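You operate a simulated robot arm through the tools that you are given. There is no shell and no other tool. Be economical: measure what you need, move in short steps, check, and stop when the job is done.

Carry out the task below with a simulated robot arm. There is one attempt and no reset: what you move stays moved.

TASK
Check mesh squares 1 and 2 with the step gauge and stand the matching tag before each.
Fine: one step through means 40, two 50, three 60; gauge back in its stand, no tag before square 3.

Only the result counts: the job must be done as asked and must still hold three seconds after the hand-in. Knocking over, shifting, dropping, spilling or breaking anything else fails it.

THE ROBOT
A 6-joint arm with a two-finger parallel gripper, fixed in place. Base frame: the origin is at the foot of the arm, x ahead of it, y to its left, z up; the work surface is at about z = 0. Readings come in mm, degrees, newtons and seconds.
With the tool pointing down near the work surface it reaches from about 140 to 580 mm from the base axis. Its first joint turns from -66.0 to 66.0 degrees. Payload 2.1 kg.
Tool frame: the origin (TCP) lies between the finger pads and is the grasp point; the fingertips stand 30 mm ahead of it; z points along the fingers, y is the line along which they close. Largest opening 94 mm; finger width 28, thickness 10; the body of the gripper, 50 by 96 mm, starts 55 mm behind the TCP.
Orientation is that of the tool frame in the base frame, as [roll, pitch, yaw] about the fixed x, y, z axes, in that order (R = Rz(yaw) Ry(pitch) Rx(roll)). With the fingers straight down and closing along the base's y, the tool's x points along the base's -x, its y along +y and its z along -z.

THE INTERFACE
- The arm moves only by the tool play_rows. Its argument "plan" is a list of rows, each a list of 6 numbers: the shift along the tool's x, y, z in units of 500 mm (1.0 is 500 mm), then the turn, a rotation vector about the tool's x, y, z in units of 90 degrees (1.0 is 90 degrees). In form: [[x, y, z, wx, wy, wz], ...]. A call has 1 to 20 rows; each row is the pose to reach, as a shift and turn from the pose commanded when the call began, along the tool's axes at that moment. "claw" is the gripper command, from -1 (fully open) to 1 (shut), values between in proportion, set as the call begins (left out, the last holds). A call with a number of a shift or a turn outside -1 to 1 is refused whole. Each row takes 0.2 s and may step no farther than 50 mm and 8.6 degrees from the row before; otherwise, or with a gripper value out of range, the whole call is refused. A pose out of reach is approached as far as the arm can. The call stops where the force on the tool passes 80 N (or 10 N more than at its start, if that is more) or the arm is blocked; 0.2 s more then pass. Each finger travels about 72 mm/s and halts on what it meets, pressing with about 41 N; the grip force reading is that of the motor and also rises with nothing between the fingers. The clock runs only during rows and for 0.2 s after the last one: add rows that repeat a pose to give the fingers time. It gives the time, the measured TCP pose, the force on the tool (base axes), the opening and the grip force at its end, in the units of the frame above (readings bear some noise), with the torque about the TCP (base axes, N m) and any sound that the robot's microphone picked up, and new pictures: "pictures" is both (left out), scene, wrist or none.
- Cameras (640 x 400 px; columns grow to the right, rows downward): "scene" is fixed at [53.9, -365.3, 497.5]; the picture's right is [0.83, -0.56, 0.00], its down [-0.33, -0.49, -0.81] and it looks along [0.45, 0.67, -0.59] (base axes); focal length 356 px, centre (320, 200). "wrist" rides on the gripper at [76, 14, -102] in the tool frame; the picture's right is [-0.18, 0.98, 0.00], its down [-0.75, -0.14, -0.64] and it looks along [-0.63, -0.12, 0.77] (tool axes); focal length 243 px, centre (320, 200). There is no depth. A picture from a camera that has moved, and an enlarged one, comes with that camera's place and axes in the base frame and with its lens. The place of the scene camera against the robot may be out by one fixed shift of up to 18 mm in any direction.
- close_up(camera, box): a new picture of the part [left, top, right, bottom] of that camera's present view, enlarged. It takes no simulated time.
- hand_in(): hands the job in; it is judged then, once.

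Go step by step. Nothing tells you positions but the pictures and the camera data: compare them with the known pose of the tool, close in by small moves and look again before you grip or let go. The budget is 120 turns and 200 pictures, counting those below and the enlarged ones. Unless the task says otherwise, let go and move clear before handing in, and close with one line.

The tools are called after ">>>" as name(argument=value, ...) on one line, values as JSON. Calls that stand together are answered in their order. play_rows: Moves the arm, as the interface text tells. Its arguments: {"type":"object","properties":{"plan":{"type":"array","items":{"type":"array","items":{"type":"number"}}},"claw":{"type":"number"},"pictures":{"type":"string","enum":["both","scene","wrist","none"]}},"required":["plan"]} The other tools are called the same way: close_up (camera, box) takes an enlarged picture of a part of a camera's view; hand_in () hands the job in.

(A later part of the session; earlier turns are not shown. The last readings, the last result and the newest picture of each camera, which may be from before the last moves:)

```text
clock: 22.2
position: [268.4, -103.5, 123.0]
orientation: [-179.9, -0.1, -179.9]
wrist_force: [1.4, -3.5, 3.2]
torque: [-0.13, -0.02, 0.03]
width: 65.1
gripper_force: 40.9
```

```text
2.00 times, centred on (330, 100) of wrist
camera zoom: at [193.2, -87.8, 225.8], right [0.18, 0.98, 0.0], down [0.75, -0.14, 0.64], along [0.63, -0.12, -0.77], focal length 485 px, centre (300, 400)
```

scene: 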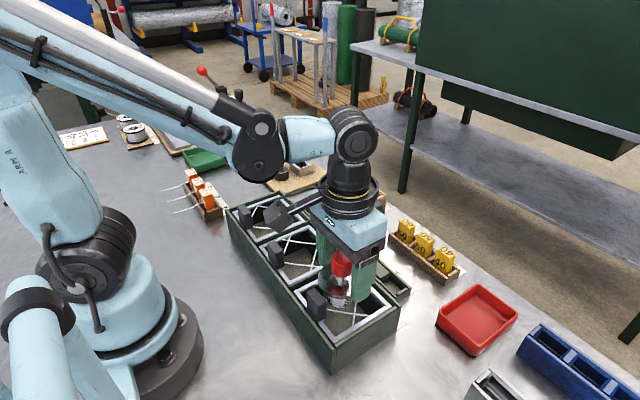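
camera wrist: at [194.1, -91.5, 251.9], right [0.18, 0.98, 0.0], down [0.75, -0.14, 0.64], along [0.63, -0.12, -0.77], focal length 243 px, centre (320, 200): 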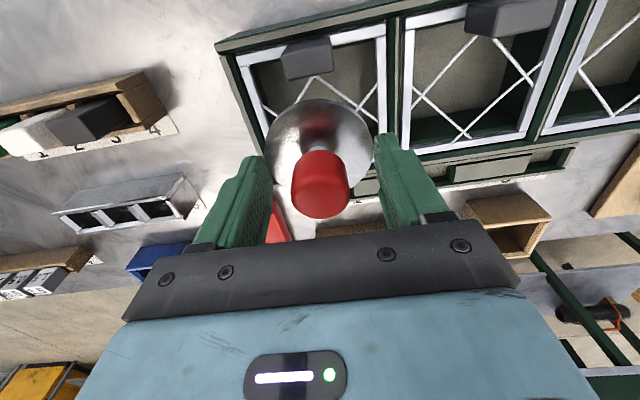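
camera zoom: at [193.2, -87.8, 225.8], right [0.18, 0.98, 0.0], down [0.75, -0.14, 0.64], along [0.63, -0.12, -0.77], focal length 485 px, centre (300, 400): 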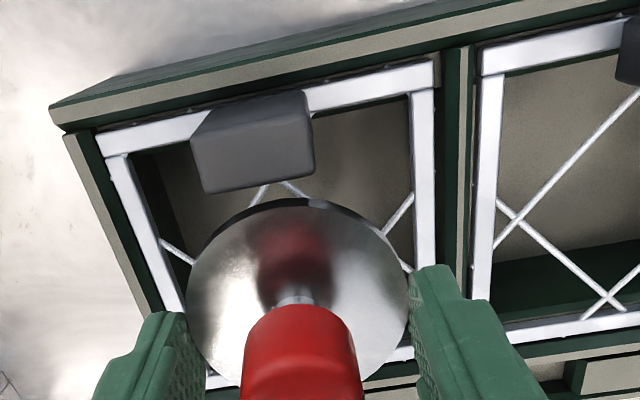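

There's still a light contact force, so I'll raise a bit more to get a clean reference.

>>> play_rows(plan=[[0, 0, -0.01, 0, 0, 0], [0, 0, -0.02, 0, 0, 0], [0, 0, -0.03, 0, 0, 0], [0, 0, -0.04, 0, 0, 0], [0, 0, -0.04, 0, 0, 0]], pictures="both")

>>> close_up(camera="scene", box=[310, 220, 390, 320])

>>> close_up(camera="wrist", box=[200, 0, 460, 240])

```text
clock: 23.4
position: [267.6, -103.3, 142.9]
orientation: [-179.9, -0.1, 179.9]
wrist_force: [-0.7, 0.0, -2.8]
torque: [-0.02, 0.03, -0.03]
width: 65.0
gripper_force: 40.6
camera wrist: at [192.4, -88.9, 245.2], right [0.18, 0.98, 0.0], down [0.75, -0.14, 0.64], along [0.63, -0.12, -0.77], focal length 243 px, centre (320, 200)
```

scene: 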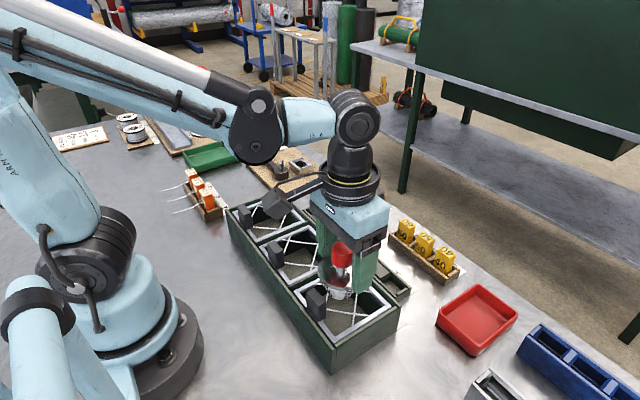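
wrist: 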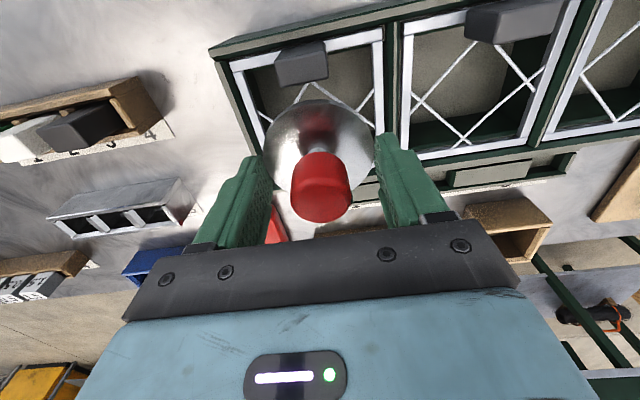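

```text
4.00 times, centred on (350, 270) of scene
camera zoom: at [54.0, -365.3, 497.5], right [0.83, -0.56, 0.0], down [-0.33, -0.49, -0.81], along [0.45, 0.67, -0.59], focal length 1424 px, centre (200, -80)
```

zoom: 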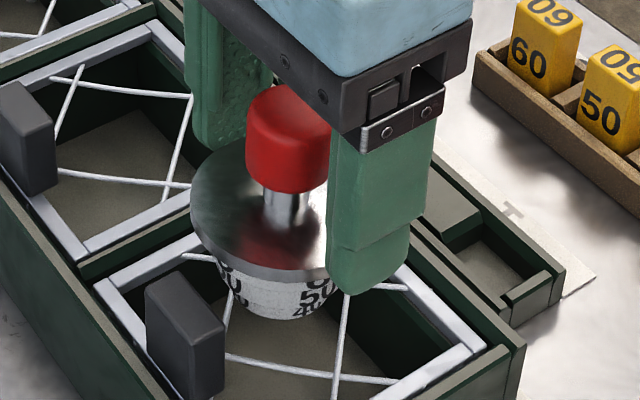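

```text
1.67 times, centred on (330, 120) of wrist
camera zoom: at [192.4, -88.9, 245.2], right [0.18, 0.98, 0.0], down [0.75, -0.14, 0.64], along [0.63, -0.12, -0.77], focal length 404 px, centre (303, 333)
```

zoom: 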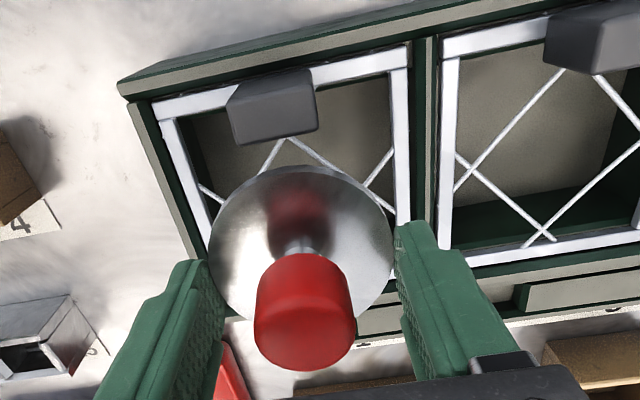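

That's clean. The contact forces bracket the centre at y≈−104.3, so I'll shift slightly and try again, gently.

>>> play_rows(plan=[[0, -0.002, 0.012, 0, 0, 0], [0, -0.002, 0.024, 0, 0, 0], [0, -0.002, 0.032, 0, 0, 0], [0, -0.002, 0.038, 0, 0, 0], [0, -0.002, 0.042, 0, 0, 0]], pictures="scene")

>>> close_up(camera="scene", box=[310, 220, 390, 320])

```text
clock: 24.6
position: [266.6, -104.4, 123.1]
orientation: [180.0, -0.1, 180.0]
wrist_force: [0.0, 0.0, -2.5]
torque: [-0.02, 0.0, 0.02]
width: 65.0
gripper_force: 41.0
```

scene: 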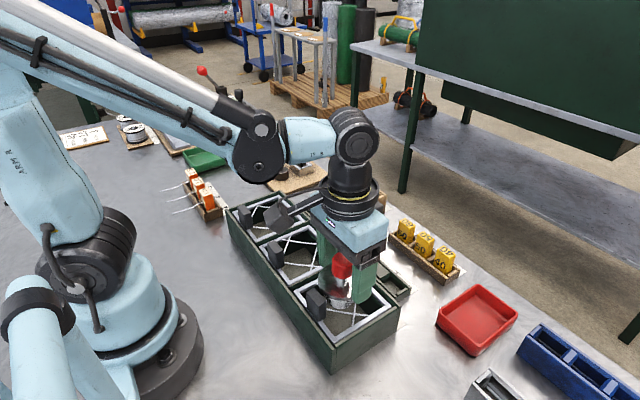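

```text
4.00 times, centred on (350, 270) of scene
camera zoom: at [54.0, -365.3, 497.5], right [0.83, -0.56, 0.0], down [-0.33, -0.49, -0.81], along [0.45, 0.67, -0.59], focal length 1424 px, centre (200, -80)
```

zoom: 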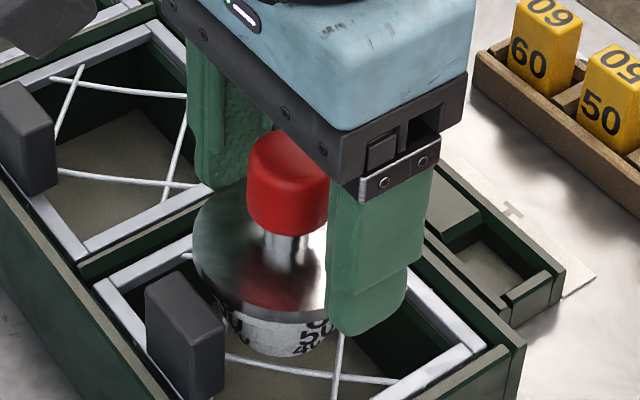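

No contact now at the same height. I'll continue down in small calls.

>>> play_rows(plan=[[0, 0, 0.003, 0, 0, 0], [0, 0, 0.006, 0, 0, 0]], pictures="none")

>>> play_rows(plan=[[0, 0, 0.003, 0, 0, 0]], pictures="none")

```text
clock: 25.2
position: [267.3, -105.0, 118.5]
orientation: [-180.0, 0.0, 179.9]
wrist_force: [1.3, -0.9, -2.7]
torque: [-0.01, -0.04, 0.0]
width: 65.1
gripper_force: 41.0
```

```text
clock: 25.6
position: [266.9, -104.5, 117.8]
orientation: [179.9, -0.1, -180.0]
wrist_force: [-0.4, -0.7, -3.8]
torque: [0.0, 0.02, -0.03]
width: 65.3
gripper_force: 40.7
```

>>> play_rows(plan=[[0, 0, 0.003, 0, 0, 0]], pictures="none")

>>> play_rows(plan=[[0, 0, 0.003, 0, 0, 0]], pictures="none")

>>> close_up(camera="scene", box=[315, 250, 375, 320])

```text
clock: 26.0
position: [268.4, -105.1, 116.4]
orientation: [-180.0, 0.0, 179.9]
wrist_force: [1.2, -0.9, -3.4]
torque: [0.0, -0.02, 0.0]
width: 65.1
gripper_force: 40.8
```

```text
clock: 26.4
position: [265.9, -105.7, 115.5]
orientation: [180.0, 0.0, -180.0]
wrist_force: [-0.1, 0.4, -2.1]
torque: [0.0, -0.01, -0.02]
width: 65.0
gripper_force: 40.9
```

```text
5.71 times, centred on (345, 285) of scene
camera zoom: at [54.0, -365.3, 497.5], right [0.83, -0.56, 0.0], down [-0.33, -0.49, -0.81], along [0.45, 0.67, -0.59], focal length 2034 px, centre (177, -286)
```

zoom: 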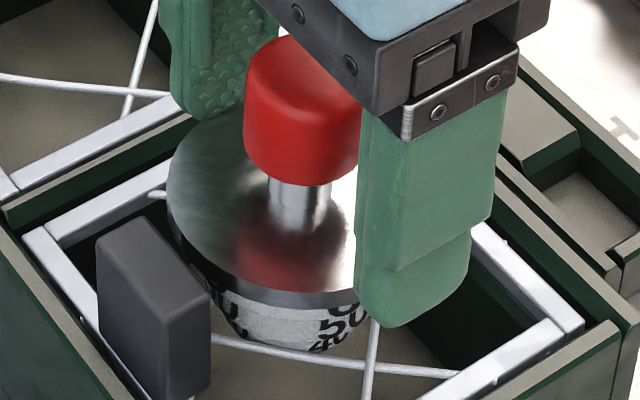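

>>> play_rows(plan=[[0, 0, 0.003, 0, 0, 0]], pictures="none")

>>> play_rows(plan=[[0, 0, 0.003, 0, 0, 0]], pictures="none")

>>> play_rows(plan=[[0, 0, 0.003, 0, 0, 0]], pictures="none")

>>> close_up(camera="scene", box=[315, 250, 375, 320])

```text
clock: 26.8
position: [268.6, -105.6, 113.6]
orientation: [179.9, 0.1, -180.0]
wrist_force: [1.3, -0.9, -1.1]
torque: [0.01, -0.01, 0.01]
width: 65.1
gripper_force: 40.6
```

```text
clock: 27.2
position: [268.1, -104.9, 113.0]
orientation: [-179.9, 0.1, -180.0]
wrist_force: [5.1, -3.1, 33.7]
torque: [-0.13, 0.16, 0.05]
width: 65.4
gripper_force: 41.1
```

```text
clock: 27.6
position: [266.9, -105.1, 109.7]
orientation: [-179.9, 0.1, 180.0]
wrist_force: [5.8, -4.4, 34.7]
torque: [-0.17, -0.09, 0.02]
width: 65.3
gripper_force: 40.7
```

```text
5.71 times, centred on (345, 285) of scene
camera zoom: at [53.9, -365.3, 497.5], right [0.83, -0.56, 0.0], down [-0.33, -0.49, -0.81], along [0.45, 0.67, -0.59], focal length 2034 px, centre (177, -286)
```

zoom: 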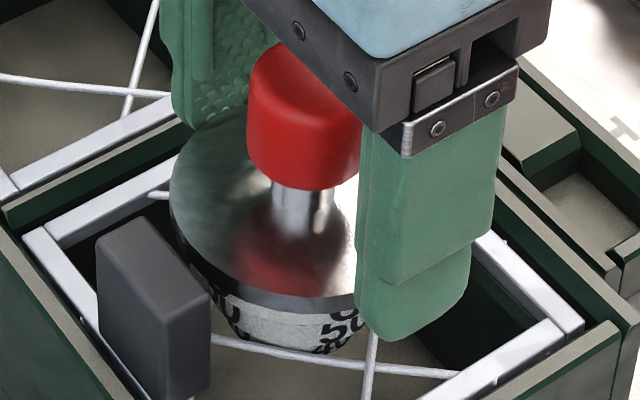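

A firm stop came about 10 mm below the first-step contact, so one step is through square 1 and the 50 step is blocked; this matches the 42 mm cell. Next I'll raise and move over to square 2.

>>> play_rows(plan=[[0, 0, -0.02, 0, 0, 0], [0, 0, -0.05, 0, 0, 0], [0, 0, -0.08, 0, 0, 0], [0, 0, -0.11, 0, 0, 0], [0, 0.04, -0.12, 0, 0, 0], [0, 0.08, -0.12, 0, 0, 0], [0, 0.12, -0.12, 0, 0, 0], [0, 0.16, -0.12, 0, 0, 0], [0, 0.2, -0.12, 0, 0, 0], [0, 0.234, -0.12, 0, 0, 0], [0, 0.234, -0.12, 0, 0, 0]], pictures="both")

>>> close_up(camera="wrist", box=[190, 0, 450, 200])

>>> close_up(camera="scene", box=[260, 190, 380, 310])

```text
clock: 30.0
position: [265.8, 11.6, 170.9]
orientation: [180.0, 0.0, -180.0]
wrist_force: [-0.3, -1.2, -2.2]
torque: [0.02, 0.0, 0.0]
width: 65.2
gripper_force: 40.7
camera wrist: at [191.2, 26.9, 273.5], right [0.18, 0.98, 0.0], down [0.75, -0.14, 0.64], along [0.63, -0.12, -0.77], focal length 243 px, centre (320, 200)
```

scene: 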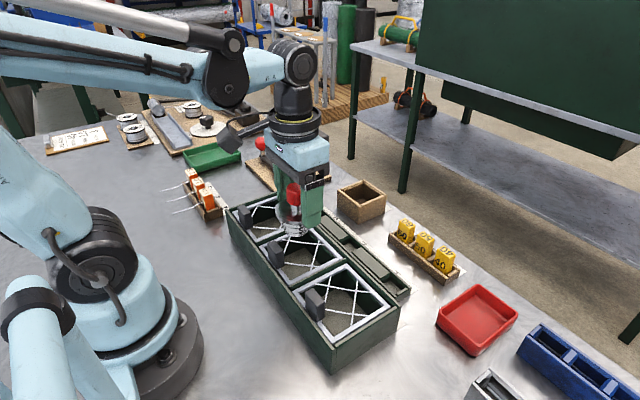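
wrist: 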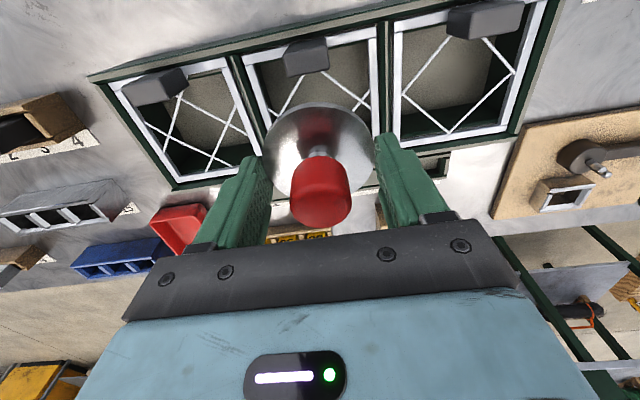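

```text
2.00 times, centred on (320, 100) of wrist
camera zoom: at [191.2, 26.9, 273.5], right [0.18, 0.98, 0.0], down [0.75, -0.14, 0.64], along [0.63, -0.12, -0.77], focal length 485 px, centre (320, 400)
```

zoom: 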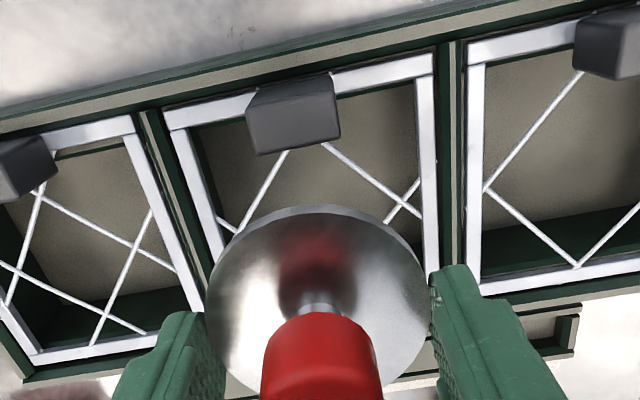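

```text
3.33 times, centred on (320, 250) of scene
camera zoom: at [54.0, -365.3, 497.5], right [0.83, -0.56, 0.0], down [-0.33, -0.49, -0.81], along [0.45, 0.67, -0.59], focal length 1187 px, centre (320, 33)
```

zoom: 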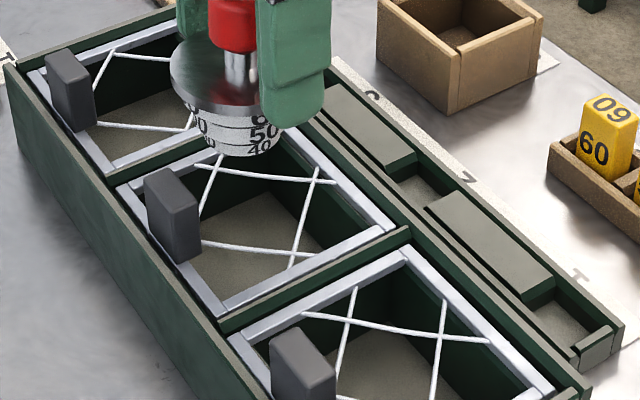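

Cell 2 is centred at about (266.7, 12.6) with a ~52 mm pitch. I'll nudge +2 mm in x and lower in gentle increments.

>>> play_rows(plan=[[-0.004, -0.001, 0.02, 0, 0, 0], [-0.004, -0.001, 0.05, 0, 0, 0], [-0.004, -0.001, 0.075, 0, 0, 0], [-0.004, -0.001, 0.088, 0, 0, 0], [-0.004, -0.001, 0.092, 0, 0, 0]], pictures="none")

>>> play_rows(plan=[[0, 0, 0.004, 0, 0, 0], [0, 0, 0.008, 0, 0, 0]], pictures="none")

>>> play_rows(plan=[[0, 0, 0.004, 0, 0, 0], [0, 0, 0.008, 0, 0, 0]], pictures="scene")

>>> close_up(camera="scene", box=[270, 210, 350, 310])

```text
clock: 31.2
position: [269.4, 11.0, 125.8]
orientation: [180.0, 0.0, -180.0]
wrist_force: [0.3, 0.0, -3.2]
torque: [0.01, -0.02, 0.04]
width: 64.8
gripper_force: 41.3
```

```text
clock: 31.8
position: [269.9, 11.9, 121.5]
orientation: [-180.0, 0.0, -179.9]
wrist_force: [0.3, 0.6, -2.3]
torque: [-0.02, -0.01, -0.01]
width: 65.3
gripper_force: 41.1
```

```text
clock: 32.4
position: [270.1, 10.8, 115.9]
orientation: [180.0, 0.0, -179.9]
wrist_force: [0.1, -0.4, -2.0]
torque: [0.0, -0.01, -0.01]
width: 65.2
gripper_force: 40.2
```

scene: 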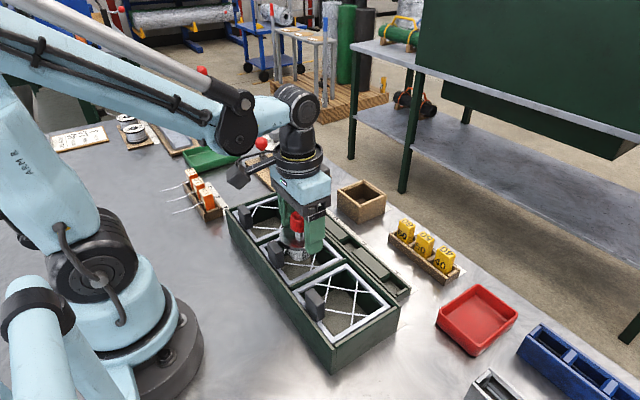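

```text
4.00 times, centred on (310, 260) of scene
camera zoom: at [54.0, -365.3, 497.5], right [0.83, -0.56, 0.0], down [-0.33, -0.49, -0.81], along [0.45, 0.67, -0.59], focal length 1424 px, centre (360, -40)
```

zoom: 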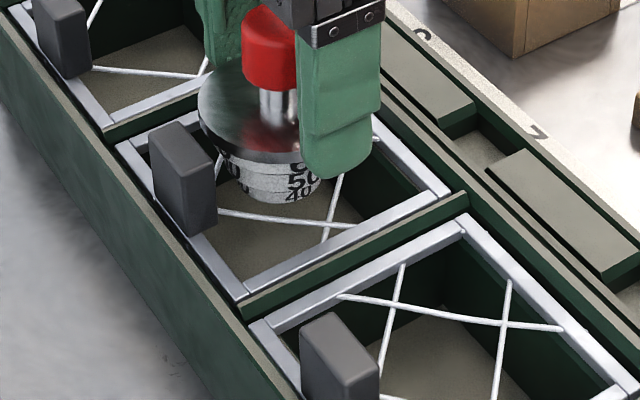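

>>> play_rows(plan=[[0, 0, 0.004, 0, 0, 0], [0, 0, 0.007, 0, 0, 0]], pictures="none")

>>> play_rows(plan=[[0, 0, 0.003, 0, 0, 0], [0, 0, 0.006, 0, 0, 0]], pictures="none")

>>> play_rows(plan=[[0, 0, 0.003, 0, 0, 0]], pictures="none")

```text
clock: 33.0
position: [270.2, 11.4, 112.5]
orientation: [-180.0, 0.0, -179.9]
wrist_force: [0.0, -1.1, -3.4]
torque: [-0.03, 0.01, 0.03]
width: 64.9
gripper_force: 41.4
```

```text
clock: 33.6
position: [269.7, 10.9, 111.0]
orientation: [-180.0, 0.0, 179.9]
wrist_force: [-0.2, 0.4, -2.1]
torque: [0.0, 0.01, -0.01]
width: 65.2
gripper_force: 41.1
```

```text
clock: 34.0
position: [270.7, 11.5, 108.6]
orientation: [-179.9, 0.0, -180.0]
wrist_force: [0.4, -0.2, -3.4]
torque: [0.0, -0.02, 0.0]
width: 65.3
gripper_force: 41.1
```

No contact at 108.6, which is already below the square 1 stop of ~110, so the 50 step is entering. Continuing.

>>> play_rows(plan=[[0, 0, 0.003, 0, 0, 0]], pictures="none")

>>> play_rows(plan=[[0, 0, 0.003, 0, 0, 0]], pictures="none")

>>> play_rows(plan=[[0, 0, 0.003, 0, 0, 0]], pictures="scene")

>>> close_up(camera="scene", box=[270, 210, 350, 310])

```text
clock: 34.4
position: [269.8, 10.2, 107.1]
orientation: [-180.0, 0.0, -180.0]
wrist_force: [0.5, 0.2, -2.9]
torque: [0.0, -0.01, 0.0]
width: 65.0
gripper_force: 40.3
```

```text
clock: 34.8
position: [270.1, 10.5, 106.7]
orientation: [-180.0, 0.0, 180.0]
wrist_force: [0.3, -0.3, -3.8]
torque: [0.01, -0.02, 0.02]
width: 64.7
gripper_force: 40.8
```

```text
clock: 35.2
position: [269.2, 11.5, 102.4]
orientation: [179.9, 0.0, 179.9]
wrist_force: [0.2, -1.1, -2.6]
torque: [-0.02, -0.02, 0.02]
width: 64.9
gripper_force: 40.8
```

scene: 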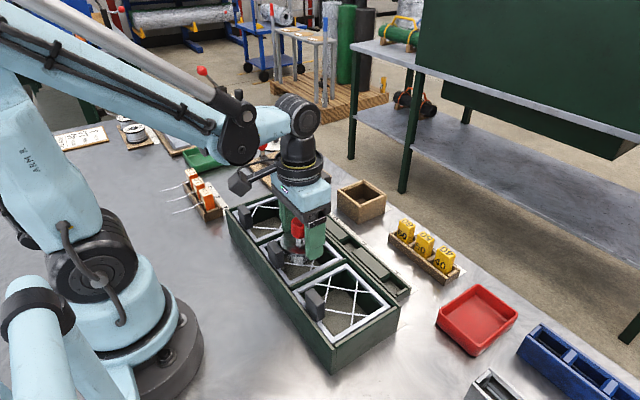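

```text
4.00 times, centred on (310, 260) of scene
camera zoom: at [54.0, -365.3, 497.5], right [0.83, -0.56, 0.0], down [-0.33, -0.49, -0.81], along [0.45, 0.67, -0.59], focal length 1424 px, centre (360, -40)
```

zoom: 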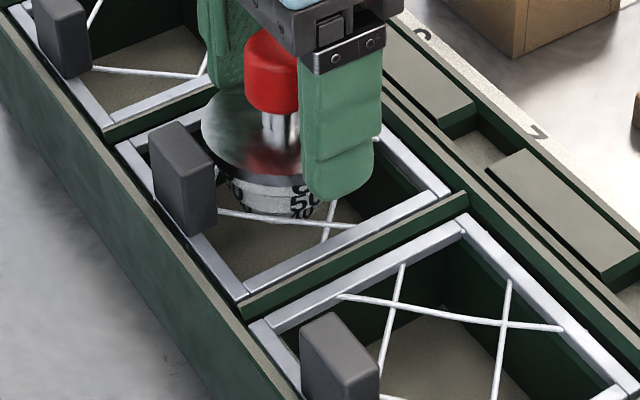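

>>> play_rows(plan=[[0, 0, 0.003, 0, 0, 0]], pictures="none")

>>> play_rows(plan=[[0, 0, 0.003, 0, 0, 0]], pictures="none")

>>> play_rows(plan=[[0, 0, 0.002, 0, 0, 0]], pictures="none")

```text
clock: 35.6
position: [269.5, 11.2, 103.2]
orientation: [180.0, 0.0, -180.0]
wrist_force: [0.4, 0.0, -2.0]
torque: [-0.02, -0.02, 0.01]
width: 65.0
gripper_force: 40.9
```

```text
clock: 36.0
position: [268.4, 12.5, 99.3]
orientation: [179.9, 0.0, -180.0]
wrist_force: [-0.1, -0.4, -2.0]
torque: [-0.02, -0.04, -0.02]
width: 65.1
gripper_force: 40.7
```

```text
clock: 36.4
position: [269.7, 11.2, 100.1]
orientation: [180.0, 0.0, -180.0]
wrist_force: [0.3, -0.8, -3.6]
torque: [-0.01, 0.0, -0.02]
width: 64.9
gripper_force: 40.8
```

>>> play_rows(plan=[[0, 0, 0.002, 0, 0, 0]], pictures="none")

>>> play_rows(plan=[[0, 0, 0.002, 0, 0, 0]], pictures="none")

>>> close_up(camera="scene", box=[275, 205, 345, 285])

```text
clock: 36.8
position: [270.1, 10.7, 99.0]
orientation: [-179.9, 0.0, 179.9]
wrist_force: [-0.2, -0.2, -3.4]
torque: [-0.04, -0.03, -0.02]
width: 65.1
gripper_force: 41.0
```

```text
clock: 37.2
position: [269.9, 10.8, 97.6]
orientation: [-179.9, 0.0, 179.9]
wrist_force: [-1.1, -1.3, 3.3]
torque: [0.03, -0.03, 0.0]
width: 65.0
gripper_force: 41.0
```

```text
5.00 times, centred on (310, 245) of scene
camera zoom: at [53.9, -365.3, 497.5], right [0.83, -0.56, 0.0], down [-0.33, -0.49, -0.81], along [0.45, 0.67, -0.59], focal length 1780 px, centre (370, -25)
```

zoom: 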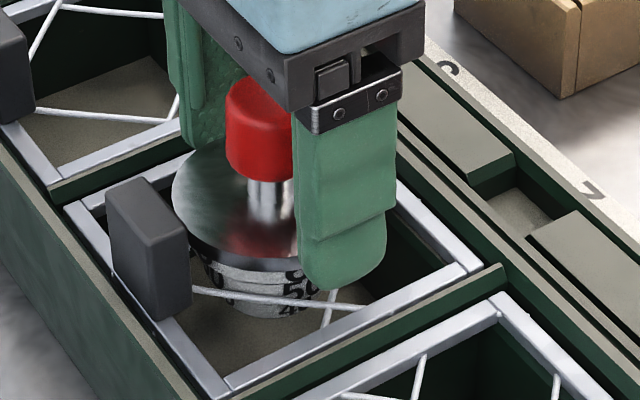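

The gauge is resting on the 60 step, ~12 mm lower than at square 1, with 40 and 50 through: square 1 = 40, square 2 = 50. The gauge has slid ~7 mm up in my fingers, so while it rests stably on the mesh I'll open slightly, rise 6 mm and re-grip the flange edge.

>>> play_rows(plan=[[0, 0, 0, 0, 0, 0], [0, 0, 0, 0, 0, 0], [0, 0, -0.004, 0, 0, 0], [0, 0, -0.008, 0, 0, 0], [0, 0, -0.012, 0, 0, 0], [0, 0, -0.012, 0, 0, 0]], claw=-0.55, pictures="both")

>>> close_up(camera="scene", box=[275, 205, 345, 285])

>>> close_up(camera="wrist", box=[190, 40, 450, 240])

```text
clock: 38.6
position: [270.5, 10.1, 103.4]
orientation: [180.0, 0.0, 179.9]
wrist_force: [1.0, -0.1, -0.9]
torque: [0.03, -0.02, -0.03]
width: 73.0
gripper_force: 0.1
camera wrist: at [195.4, 25.7, 206.4], right [0.18, 0.98, 0.0], down [0.75, -0.14, 0.64], along [0.63, -0.12, -0.77], focal length 243 px, centre (320, 200)
```

scene: 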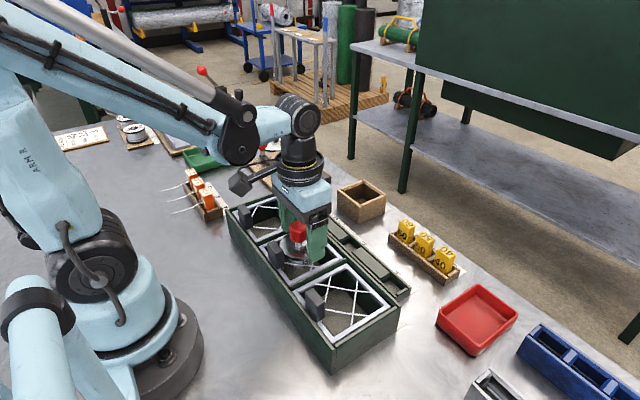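
wrist: 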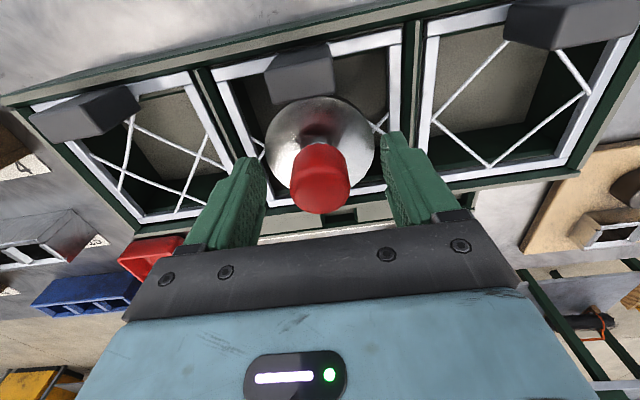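

```text
5.00 times, centred on (310, 245) of scene
camera zoom: at [53.9, -365.3, 497.5], right [0.83, -0.56, 0.0], down [-0.33, -0.49, -0.81], along [0.45, 0.67, -0.59], focal length 1780 px, centre (370, -25)
```

zoom: 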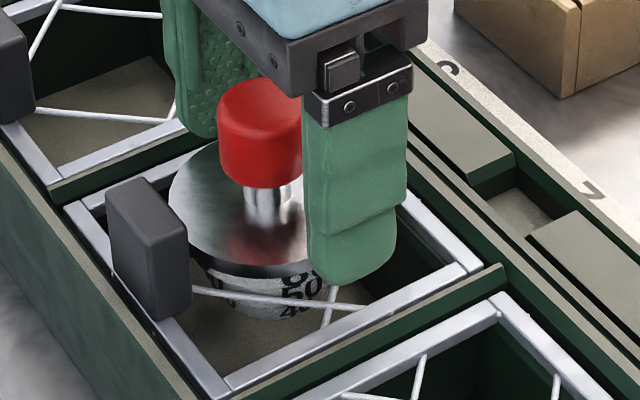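

```text
2.00 times, centred on (320, 140) of wrist
camera zoom: at [195.4, 25.7, 206.4], right [0.18, 0.98, 0.0], down [0.75, -0.14, 0.64], along [0.63, -0.12, -0.77], focal length 485 px, centre (320, 320)
```

zoom: 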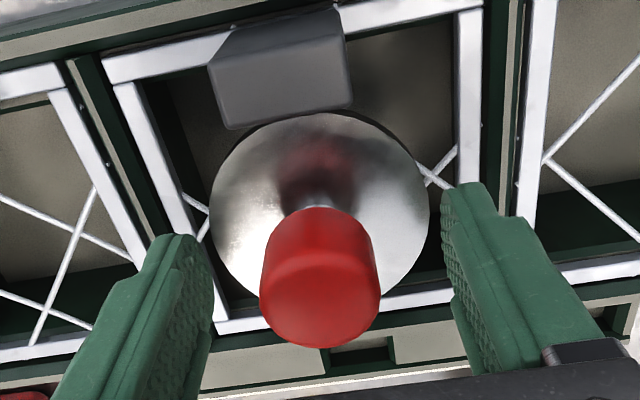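

It rests stably. Closing again on the flange edge.

>>> play_rows(plan=[[0, 0, 0, 0, 0, 0], [0, 0, 0, 0, 0, 0], [0, 0, 0, 0, 0, 0]], claw=1, pictures="none")

>>> play_rows(plan=[[0, 0, -0.005, 0, 0, 0], [0, 0, -0.01, 0, 0, 0], [0, 0, -0.02, 0, 0, 0], [0, 0, -0.03, 0, 0, 0], [0, 0, -0.04, 0, 0, 0], [0, 0, -0.04, 0, 0, 0]], pictures="both")

>>> close_up(camera="scene", box=[270, 190, 350, 280])

```text
clock: 39.4
position: [269.2, 10.6, 102.8]
orientation: [-179.9, 0.1, -179.9]
wrist_force: [0.6, 3.6, 3.5]
torque: [0.04, 0.0, -0.02]
width: 64.9
gripper_force: 41.0
```

```text
clock: 40.8
position: [268.9, 12.2, 123.4]
orientation: [-180.0, -0.1, -179.9]
wrist_force: [-0.3, -0.8, -3.3]
torque: [0.0, -0.01, 0.01]
width: 64.9
gripper_force: 41.4
camera wrist: at [194.7, 26.8, 226.3], right [0.18, 0.98, 0.0], down [0.75, -0.14, 0.64], along [0.63, -0.12, -0.77], focal length 243 px, centre (320, 200)
```

scene: 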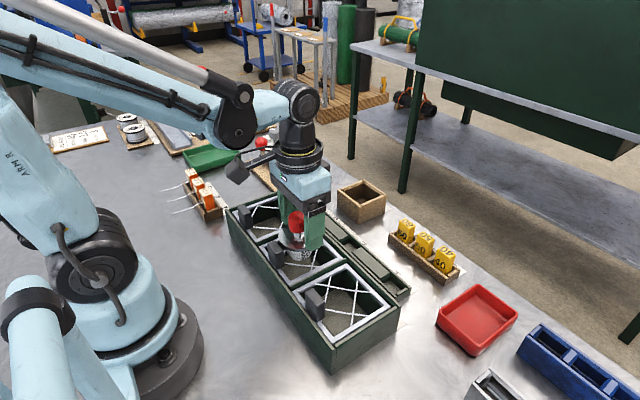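
wrist: 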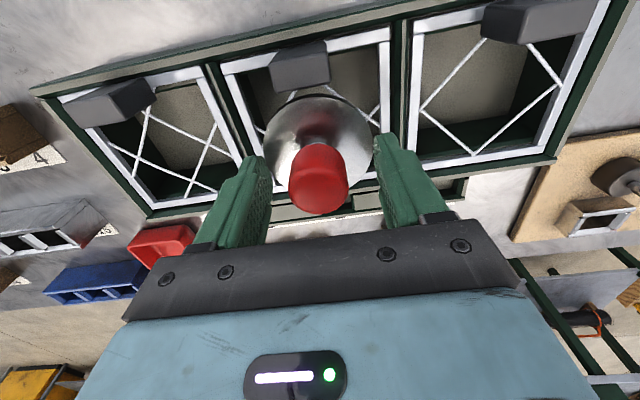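

```text
4.44 times, centred on (310, 235) of scene
camera zoom: at [54.0, -365.3, 497.5], right [0.83, -0.56, 0.0], down [-0.33, -0.49, -0.81], along [0.45, 0.67, -0.59], focal length 1582 px, centre (364, 44)
```

zoom: 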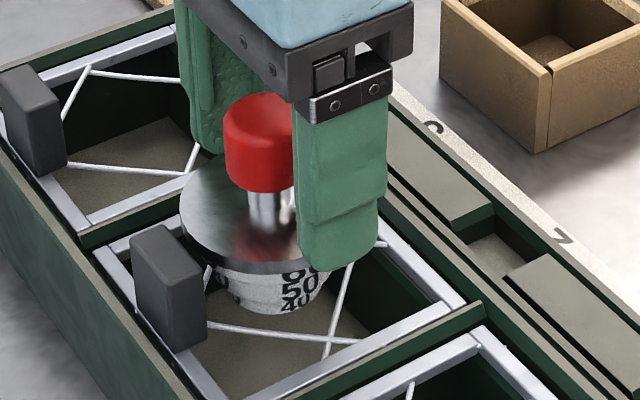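

Re-gripped. I'll lift and carry the gauge back above its stand.

>>> play_rows(plan=[[0, 0, -0.04, 0, 0, 0], [0, 0, -0.08, 0, 0, 0], [0, 0, -0.11, 0, 0, 0], [-0.03, 0.013, -0.12, 0, 0, 0], [-0.08, 0.035, -0.12, 0, 0, 0], [-0.13, 0.056, -0.12, 0, 0, 0], [-0.18, 0.078, -0.12, 0, 0, 0], [-0.23, 0.1, -0.12, 0, 0, 0], [-0.28, 0.121, -0.12, 0, 0, 0], [-0.33, 0.143, -0.12, 0, 0, 0], [-0.38, 0.165, -0.12, 0, 0, 0], [-0.412, 0.179, -0.12, 0, 0, 0], [-0.412, 0.179, -0.12, 0, 0, 0]], pictures="both")

>>> close_up(camera="scene", box=[325, 90, 415, 220])

>>> close_up(camera="wrist", box=[220, 30, 420, 230])

```text
clock: 43.6
position: [476.6, 100.7, 185.0]
orientation: [179.9, 0.0, 180.0]
wrist_force: [0.1, 0.5, -3.2]
torque: [-0.04, -0.03, -0.01]
width: 64.8
gripper_force: 40.8
camera wrist: at [401.6, 116.9, 288.6], right [0.18, 0.98, 0.0], down [0.75, -0.14, 0.64], along [0.63, -0.12, -0.77], focal length 243 px, centre (320, 200)
```

scene: 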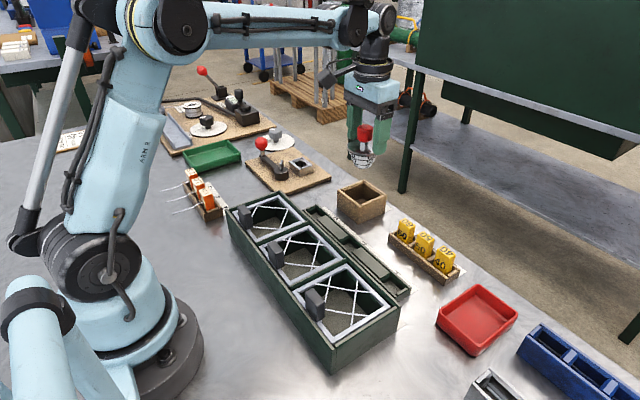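
wrist: 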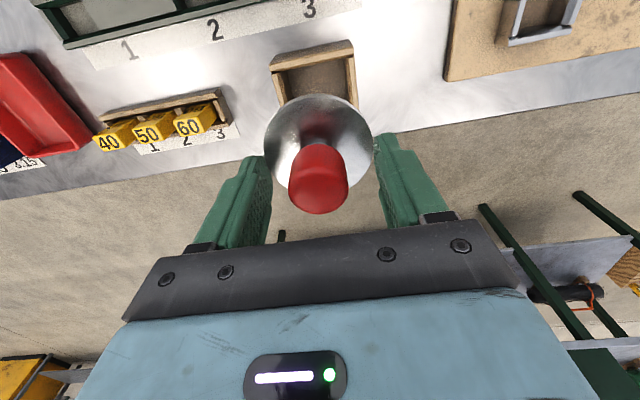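

```text
3.08 times, centred on (370, 155) of scene
camera zoom: at [54.0, -365.3, 497.5], right [0.83, -0.56, 0.0], down [-0.33, -0.49, -0.81], along [0.45, 0.67, -0.59], focal length 1095 px, centre (166, 338)
```

zoom: 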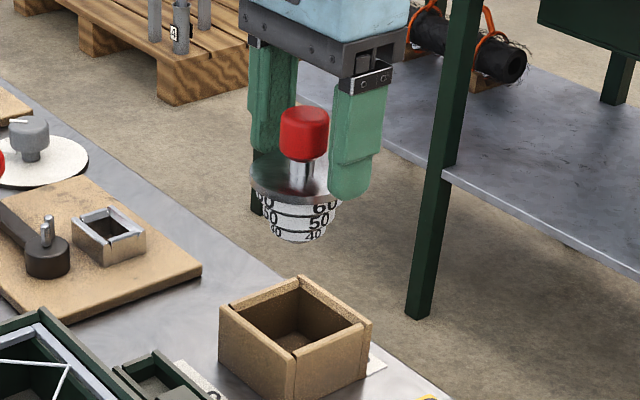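

```text
2.00 times, centred on (320, 130) of wrist
camera zoom: at [401.6, 116.9, 288.6], right [0.18, 0.98, 0.0], down [0.75, -0.14, 0.64], along [0.63, -0.12, -0.77], focal length 485 px, centre (320, 340)
```

zoom: 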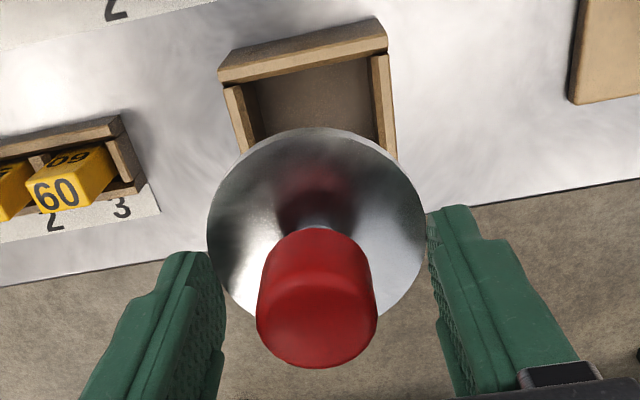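

The gauge is hanging straight above the stand. I'll lower it to just above the stand walls and compare.

>>> play_rows(plan=[[-0.004, 0, 0.03, 0, 0, 0], [-0.004, 0, 0.06, 0, 0, 0], [-0.004, 0, 0.085, 0, 0, 0], [-0.004, 0, 0.1, 0, 0, 0], [-0.004, 0, 0.1, 0, 0, 0]], pictures="both")

>>> close_up(camera="scene", box=[325, 130, 405, 225])

>>> close_up(camera="wrist", box=[220, 30, 420, 230])

```text
clock: 44.8
position: [477.4, 100.7, 133.1]
orientation: [-180.0, 0.0, -180.0]
wrist_force: [0.3, -0.4, -2.8]
torque: [0.02, -0.01, 0.02]
width: 64.9
gripper_force: 40.8
camera wrist: at [403.0, 116.0, 235.8], right [0.18, 0.98, 0.0], down [0.75, -0.14, 0.64], along [0.63, -0.12, -0.77], focal length 243 px, centre (320, 200)
```

scene: 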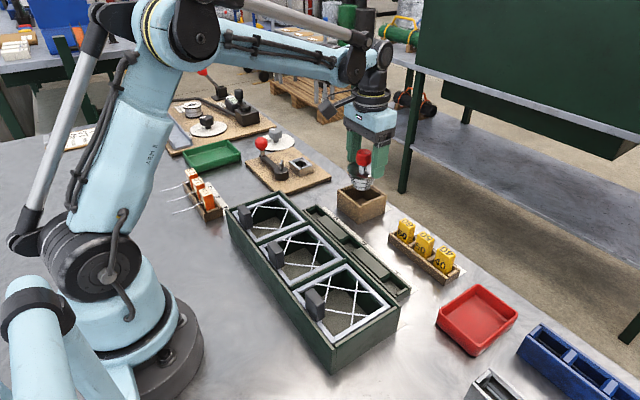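
wrist: 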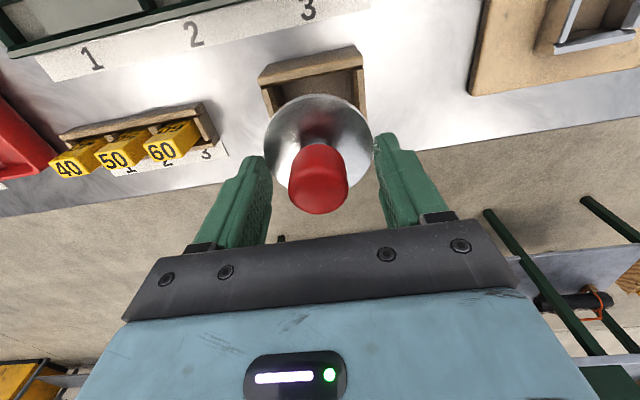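

```text
4.21 times, centred on (365, 178) of scene
camera zoom: at [54.0, -365.3, 497.5], right [0.83, -0.56, 0.0], down [-0.33, -0.49, -0.81], along [0.45, 0.67, -0.59], focal length 1499 px, centre (130, 295)
```

zoom: 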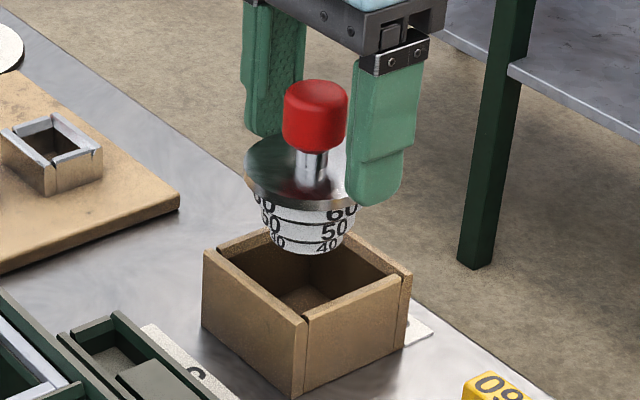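

```text
2.00 times, centred on (320, 130) of wrist
camera zoom: at [403.0, 116.0, 235.8], right [0.18, 0.98, 0.0], down [0.75, -0.14, 0.64], along [0.63, -0.12, -0.77], focal length 485 px, centre (320, 340)
```

zoom: 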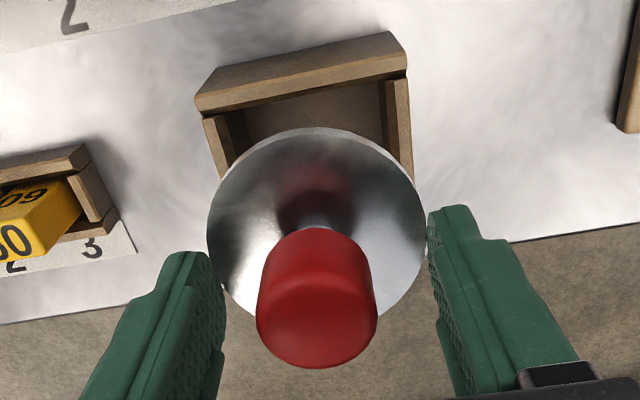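

It's aligned to within ~1.5 mm. I'll nudge +1.5 mm in x and lower into the stand.

>>> play_rows(plan=[[-0.003, -0.001, 0.01, 0, 0, 0], [-0.003, -0.001, 0.025, 0, 0, 0], [-0.003, -0.001, 0.04, 0, 0, 0], [-0.003, -0.001, 0.054, 0, 0, 0]], pictures="none")

>>> play_rows(plan=[[0, 0, 0.005, 0, 0, 0], [0, 0, 0.01, 0, 0, 0]], pictures="none")

>>> play_rows(plan=[[0, 0, 0.004, 0, 0, 0], [0, 0, 0.008, 0, 0, 0]], pictures="both")

>>> close_up(camera="scene", box=[325, 130, 405, 225])

```text
clock: 45.8
position: [479.7, 99.2, 107.4]
orientation: [179.9, 0.0, 180.0]
wrist_force: [0.2, 0.0, -3.3]
torque: [0.0, 0.01, -0.01]
width: 64.8
gripper_force: 40.4
```

```text
clock: 46.4
position: [478.6, 99.2, 102.9]
orientation: [179.9, 0.0, 179.9]
wrist_force: [-0.1, 0.0, -3.1]
torque: [-0.01, 0.01, -0.01]
width: 65.0
gripper_force: 41.1
```

```text
clock: 47.0
position: [477.7, 98.8, 99.5]
orientation: [180.0, 0.0, 180.0]
wrist_force: [-0.6, 0.1, -3.1]
torque: [-0.02, -0.04, 0.0]
width: 64.8
gripper_force: 40.3
camera wrist: at [404.4, 114.4, 201.0], right [0.18, 0.98, 0.0], down [0.75, -0.14, 0.64], along [0.63, -0.12, -0.77], focal length 243 px, centre (320, 200)
```

scene: 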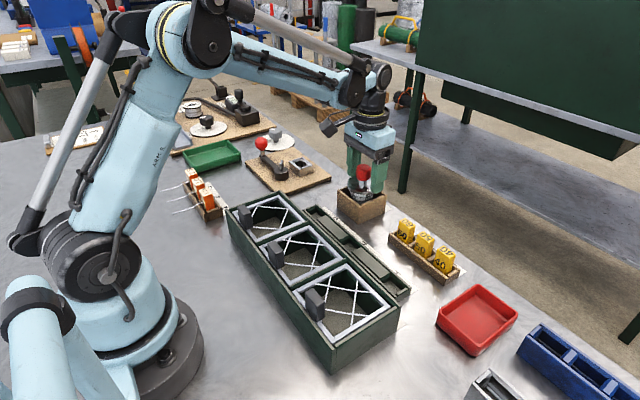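
wrist: 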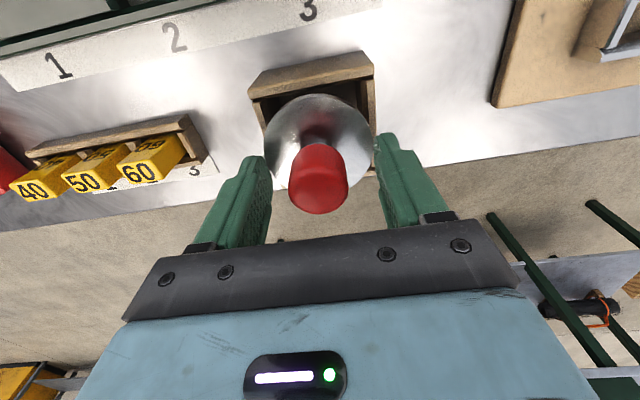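

```text
4.21 times, centred on (365, 178) of scene
camera zoom: at [54.0, -365.3, 497.5], right [0.83, -0.56, 0.0], down [-0.33, -0.49, -0.81], along [0.45, 0.67, -0.59], focal length 1499 px, centre (130, 295)
```

zoom: 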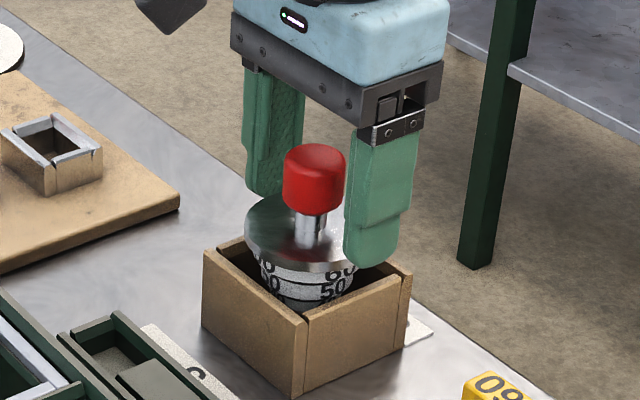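

It's entering nicely. Continuing down with force checks.

>>> play_rows(plan=[[0, 0, 0.005, 0, 0, 0], [0, 0, 0.01, 0, 0, 0]], pictures="none")

>>> play_rows(plan=[[0, 0, 0.004, 0, 0, 0]], pictures="none")

>>> play_rows(plan=[[0, 0, 0.004, 0, 0, 0]], pictures="none")

```text
clock: 47.6
position: [478.6, 100.8, 94.5]
orientation: [-180.0, 0.0, 180.0]
wrist_force: [0.2, 0.6, -2.8]
torque: [0.03, -0.01, -0.02]
width: 65.0
gripper_force: 40.9
```

```text
clock: 48.0
position: [479.1, 99.1, 91.2]
orientation: [179.9, 0.0, -180.0]
wrist_force: [-0.3, 0.8, -2.8]
torque: [0.0, -0.02, 0.0]
width: 64.6
gripper_force: 41.3
```

```text
clock: 48.4
position: [479.7, 99.4, 88.5]
orientation: [180.0, 0.0, 180.0]
wrist_force: [-0.2, 0.0, -2.1]
torque: [0.03, -0.04, 0.02]
width: 64.9
gripper_force: 41.2
```

>>> play_rows(plan=[[0, 0, 0.003, 0, 0, 0]], pictures="none")

>>> play_rows(plan=[[0, 0, 0.003, 0, 0, 0]], pictures="scene")

>>> close_up(camera="scene", box=[325, 140, 415, 220])

```text
clock: 48.8
position: [478.8, 99.5, 86.1]
orientation: [-179.9, 0.1, 180.0]
wrist_force: [0.5, -0.3, -3.1]
torque: [-0.02, -0.01, 0.0]
width: 64.5
gripper_force: 41.3
```

```text
clock: 49.2
position: [481.2, 98.3, 86.5]
orientation: [179.9, 0.0, -180.0]
wrist_force: [-0.4, -0.5, -2.7]
torque: [-0.03, -0.02, 0.05]
width: 64.7
gripper_force: 40.8
```

scene: 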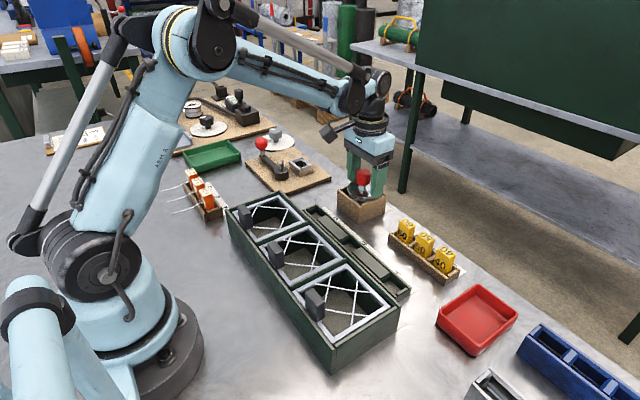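

```text
5.00 times, centred on (370, 180) of scene
camera zoom: at [54.0, -365.3, 497.5], right [0.83, -0.56, 0.0], down [-0.33, -0.49, -0.81], along [0.45, 0.67, -0.59], focal length 1780 px, centre (70, 300)
```

zoom: 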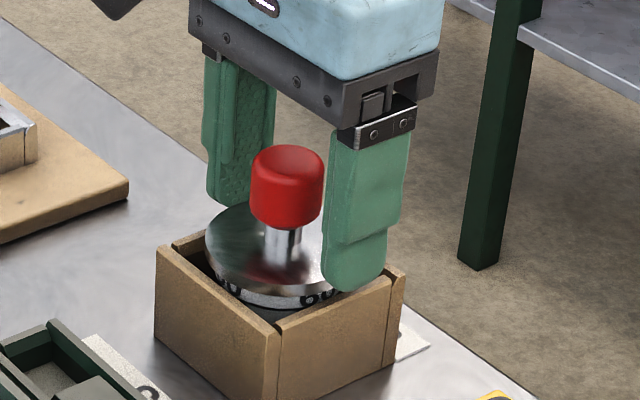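

By comparison with the seated view, about 5–6 mm remains. Continuing.

>>> play_rows(plan=[[0, 0, 0.003, 0, 0, 0]], pictures="none")

>>> play_rows(plan=[[0, 0, 0.003, 0, 0, 0]], pictures="none")

>>> play_rows(plan=[[0, 0, 0.002, 0, 0, 0]], pictures="scene")

>>> close_up(camera="scene", box=[325, 140, 415, 220])

```text
clock: 49.6
position: [480.7, 99.3, 85.4]
orientation: [180.0, 0.0, -180.0]
wrist_force: [0.4, -1.0, -2.0]
torque: [0.0, -0.01, 0.01]
width: 65.1
gripper_force: 41.2
```

```text
clock: 50.0
position: [479.9, 100.2, 83.1]
orientation: [-180.0, 0.0, 180.0]
wrist_force: [-0.3, 0.3, -3.5]
torque: [0.0, -0.02, 0.04]
width: 65.0
gripper_force: 40.5
```

```text
clock: 50.4
position: [479.6, 98.5, 81.6]
orientation: [-180.0, 0.0, -180.0]
wrist_force: [-0.3, 0.5, -3.6]
torque: [0.03, -0.01, 0.01]
width: 64.8
gripper_force: 41.5
```

scene: 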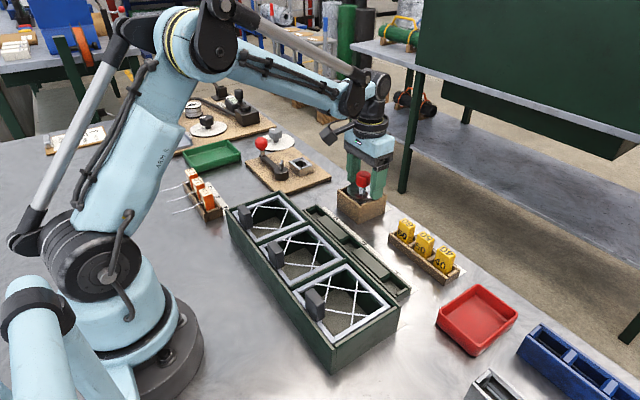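

```text
5.00 times, centred on (370, 180) of scene
camera zoom: at [54.0, -365.3, 497.5], right [0.83, -0.56, 0.0], down [-0.33, -0.49, -0.81], along [0.45, 0.67, -0.59], focal length 1780 px, centre (70, 300)
```

zoom: 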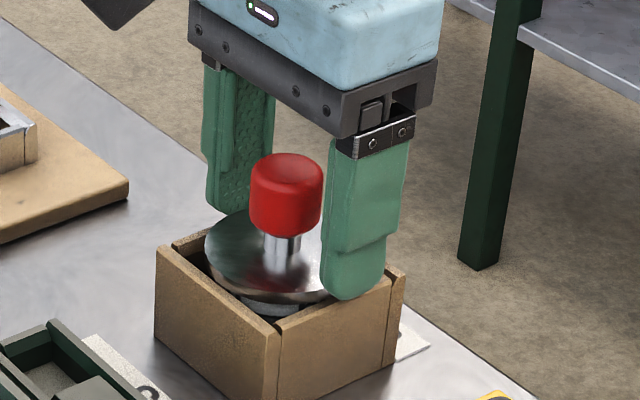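

>>> play_rows(plan=[[0, 0, 0.002, 0, 0, 0]], pictures="none")

>>> play_rows(plan=[[0, 0, 0.002, 0, 0, 0]], pictures="none")

>>> close_up(camera="scene", box=[325, 140, 415, 220])

```text
clock: 50.8
position: [480.0, 99.8, 81.1]
orientation: [180.0, -0.1, 179.9]
wrist_force: [0.9, 0.0, 8.2]
torque: [-0.31, 0.1, 0.02]
width: 64.7
gripper_force: 40.8
```

```text
clock: 51.2
position: [481.3, 99.4, 80.3]
orientation: [180.0, 0.1, -179.9]
wrist_force: [3.9, 1.9, 34.4]
torque: [0.0, -0.09, -0.04]
width: 64.7
gripper_force: 41.0
```

```text
5.00 times, centred on (370, 180) of scene
camera zoom: at [53.8, -365.3, 497.5], right [0.83, -0.56, 0.0], down [-0.33, -0.49, -0.81], along [0.45, 0.67, -0.59], focal length 1780 px, centre (70, 300)
```

zoom: 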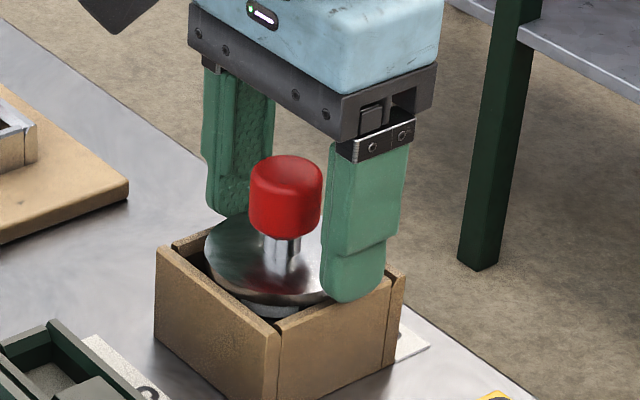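

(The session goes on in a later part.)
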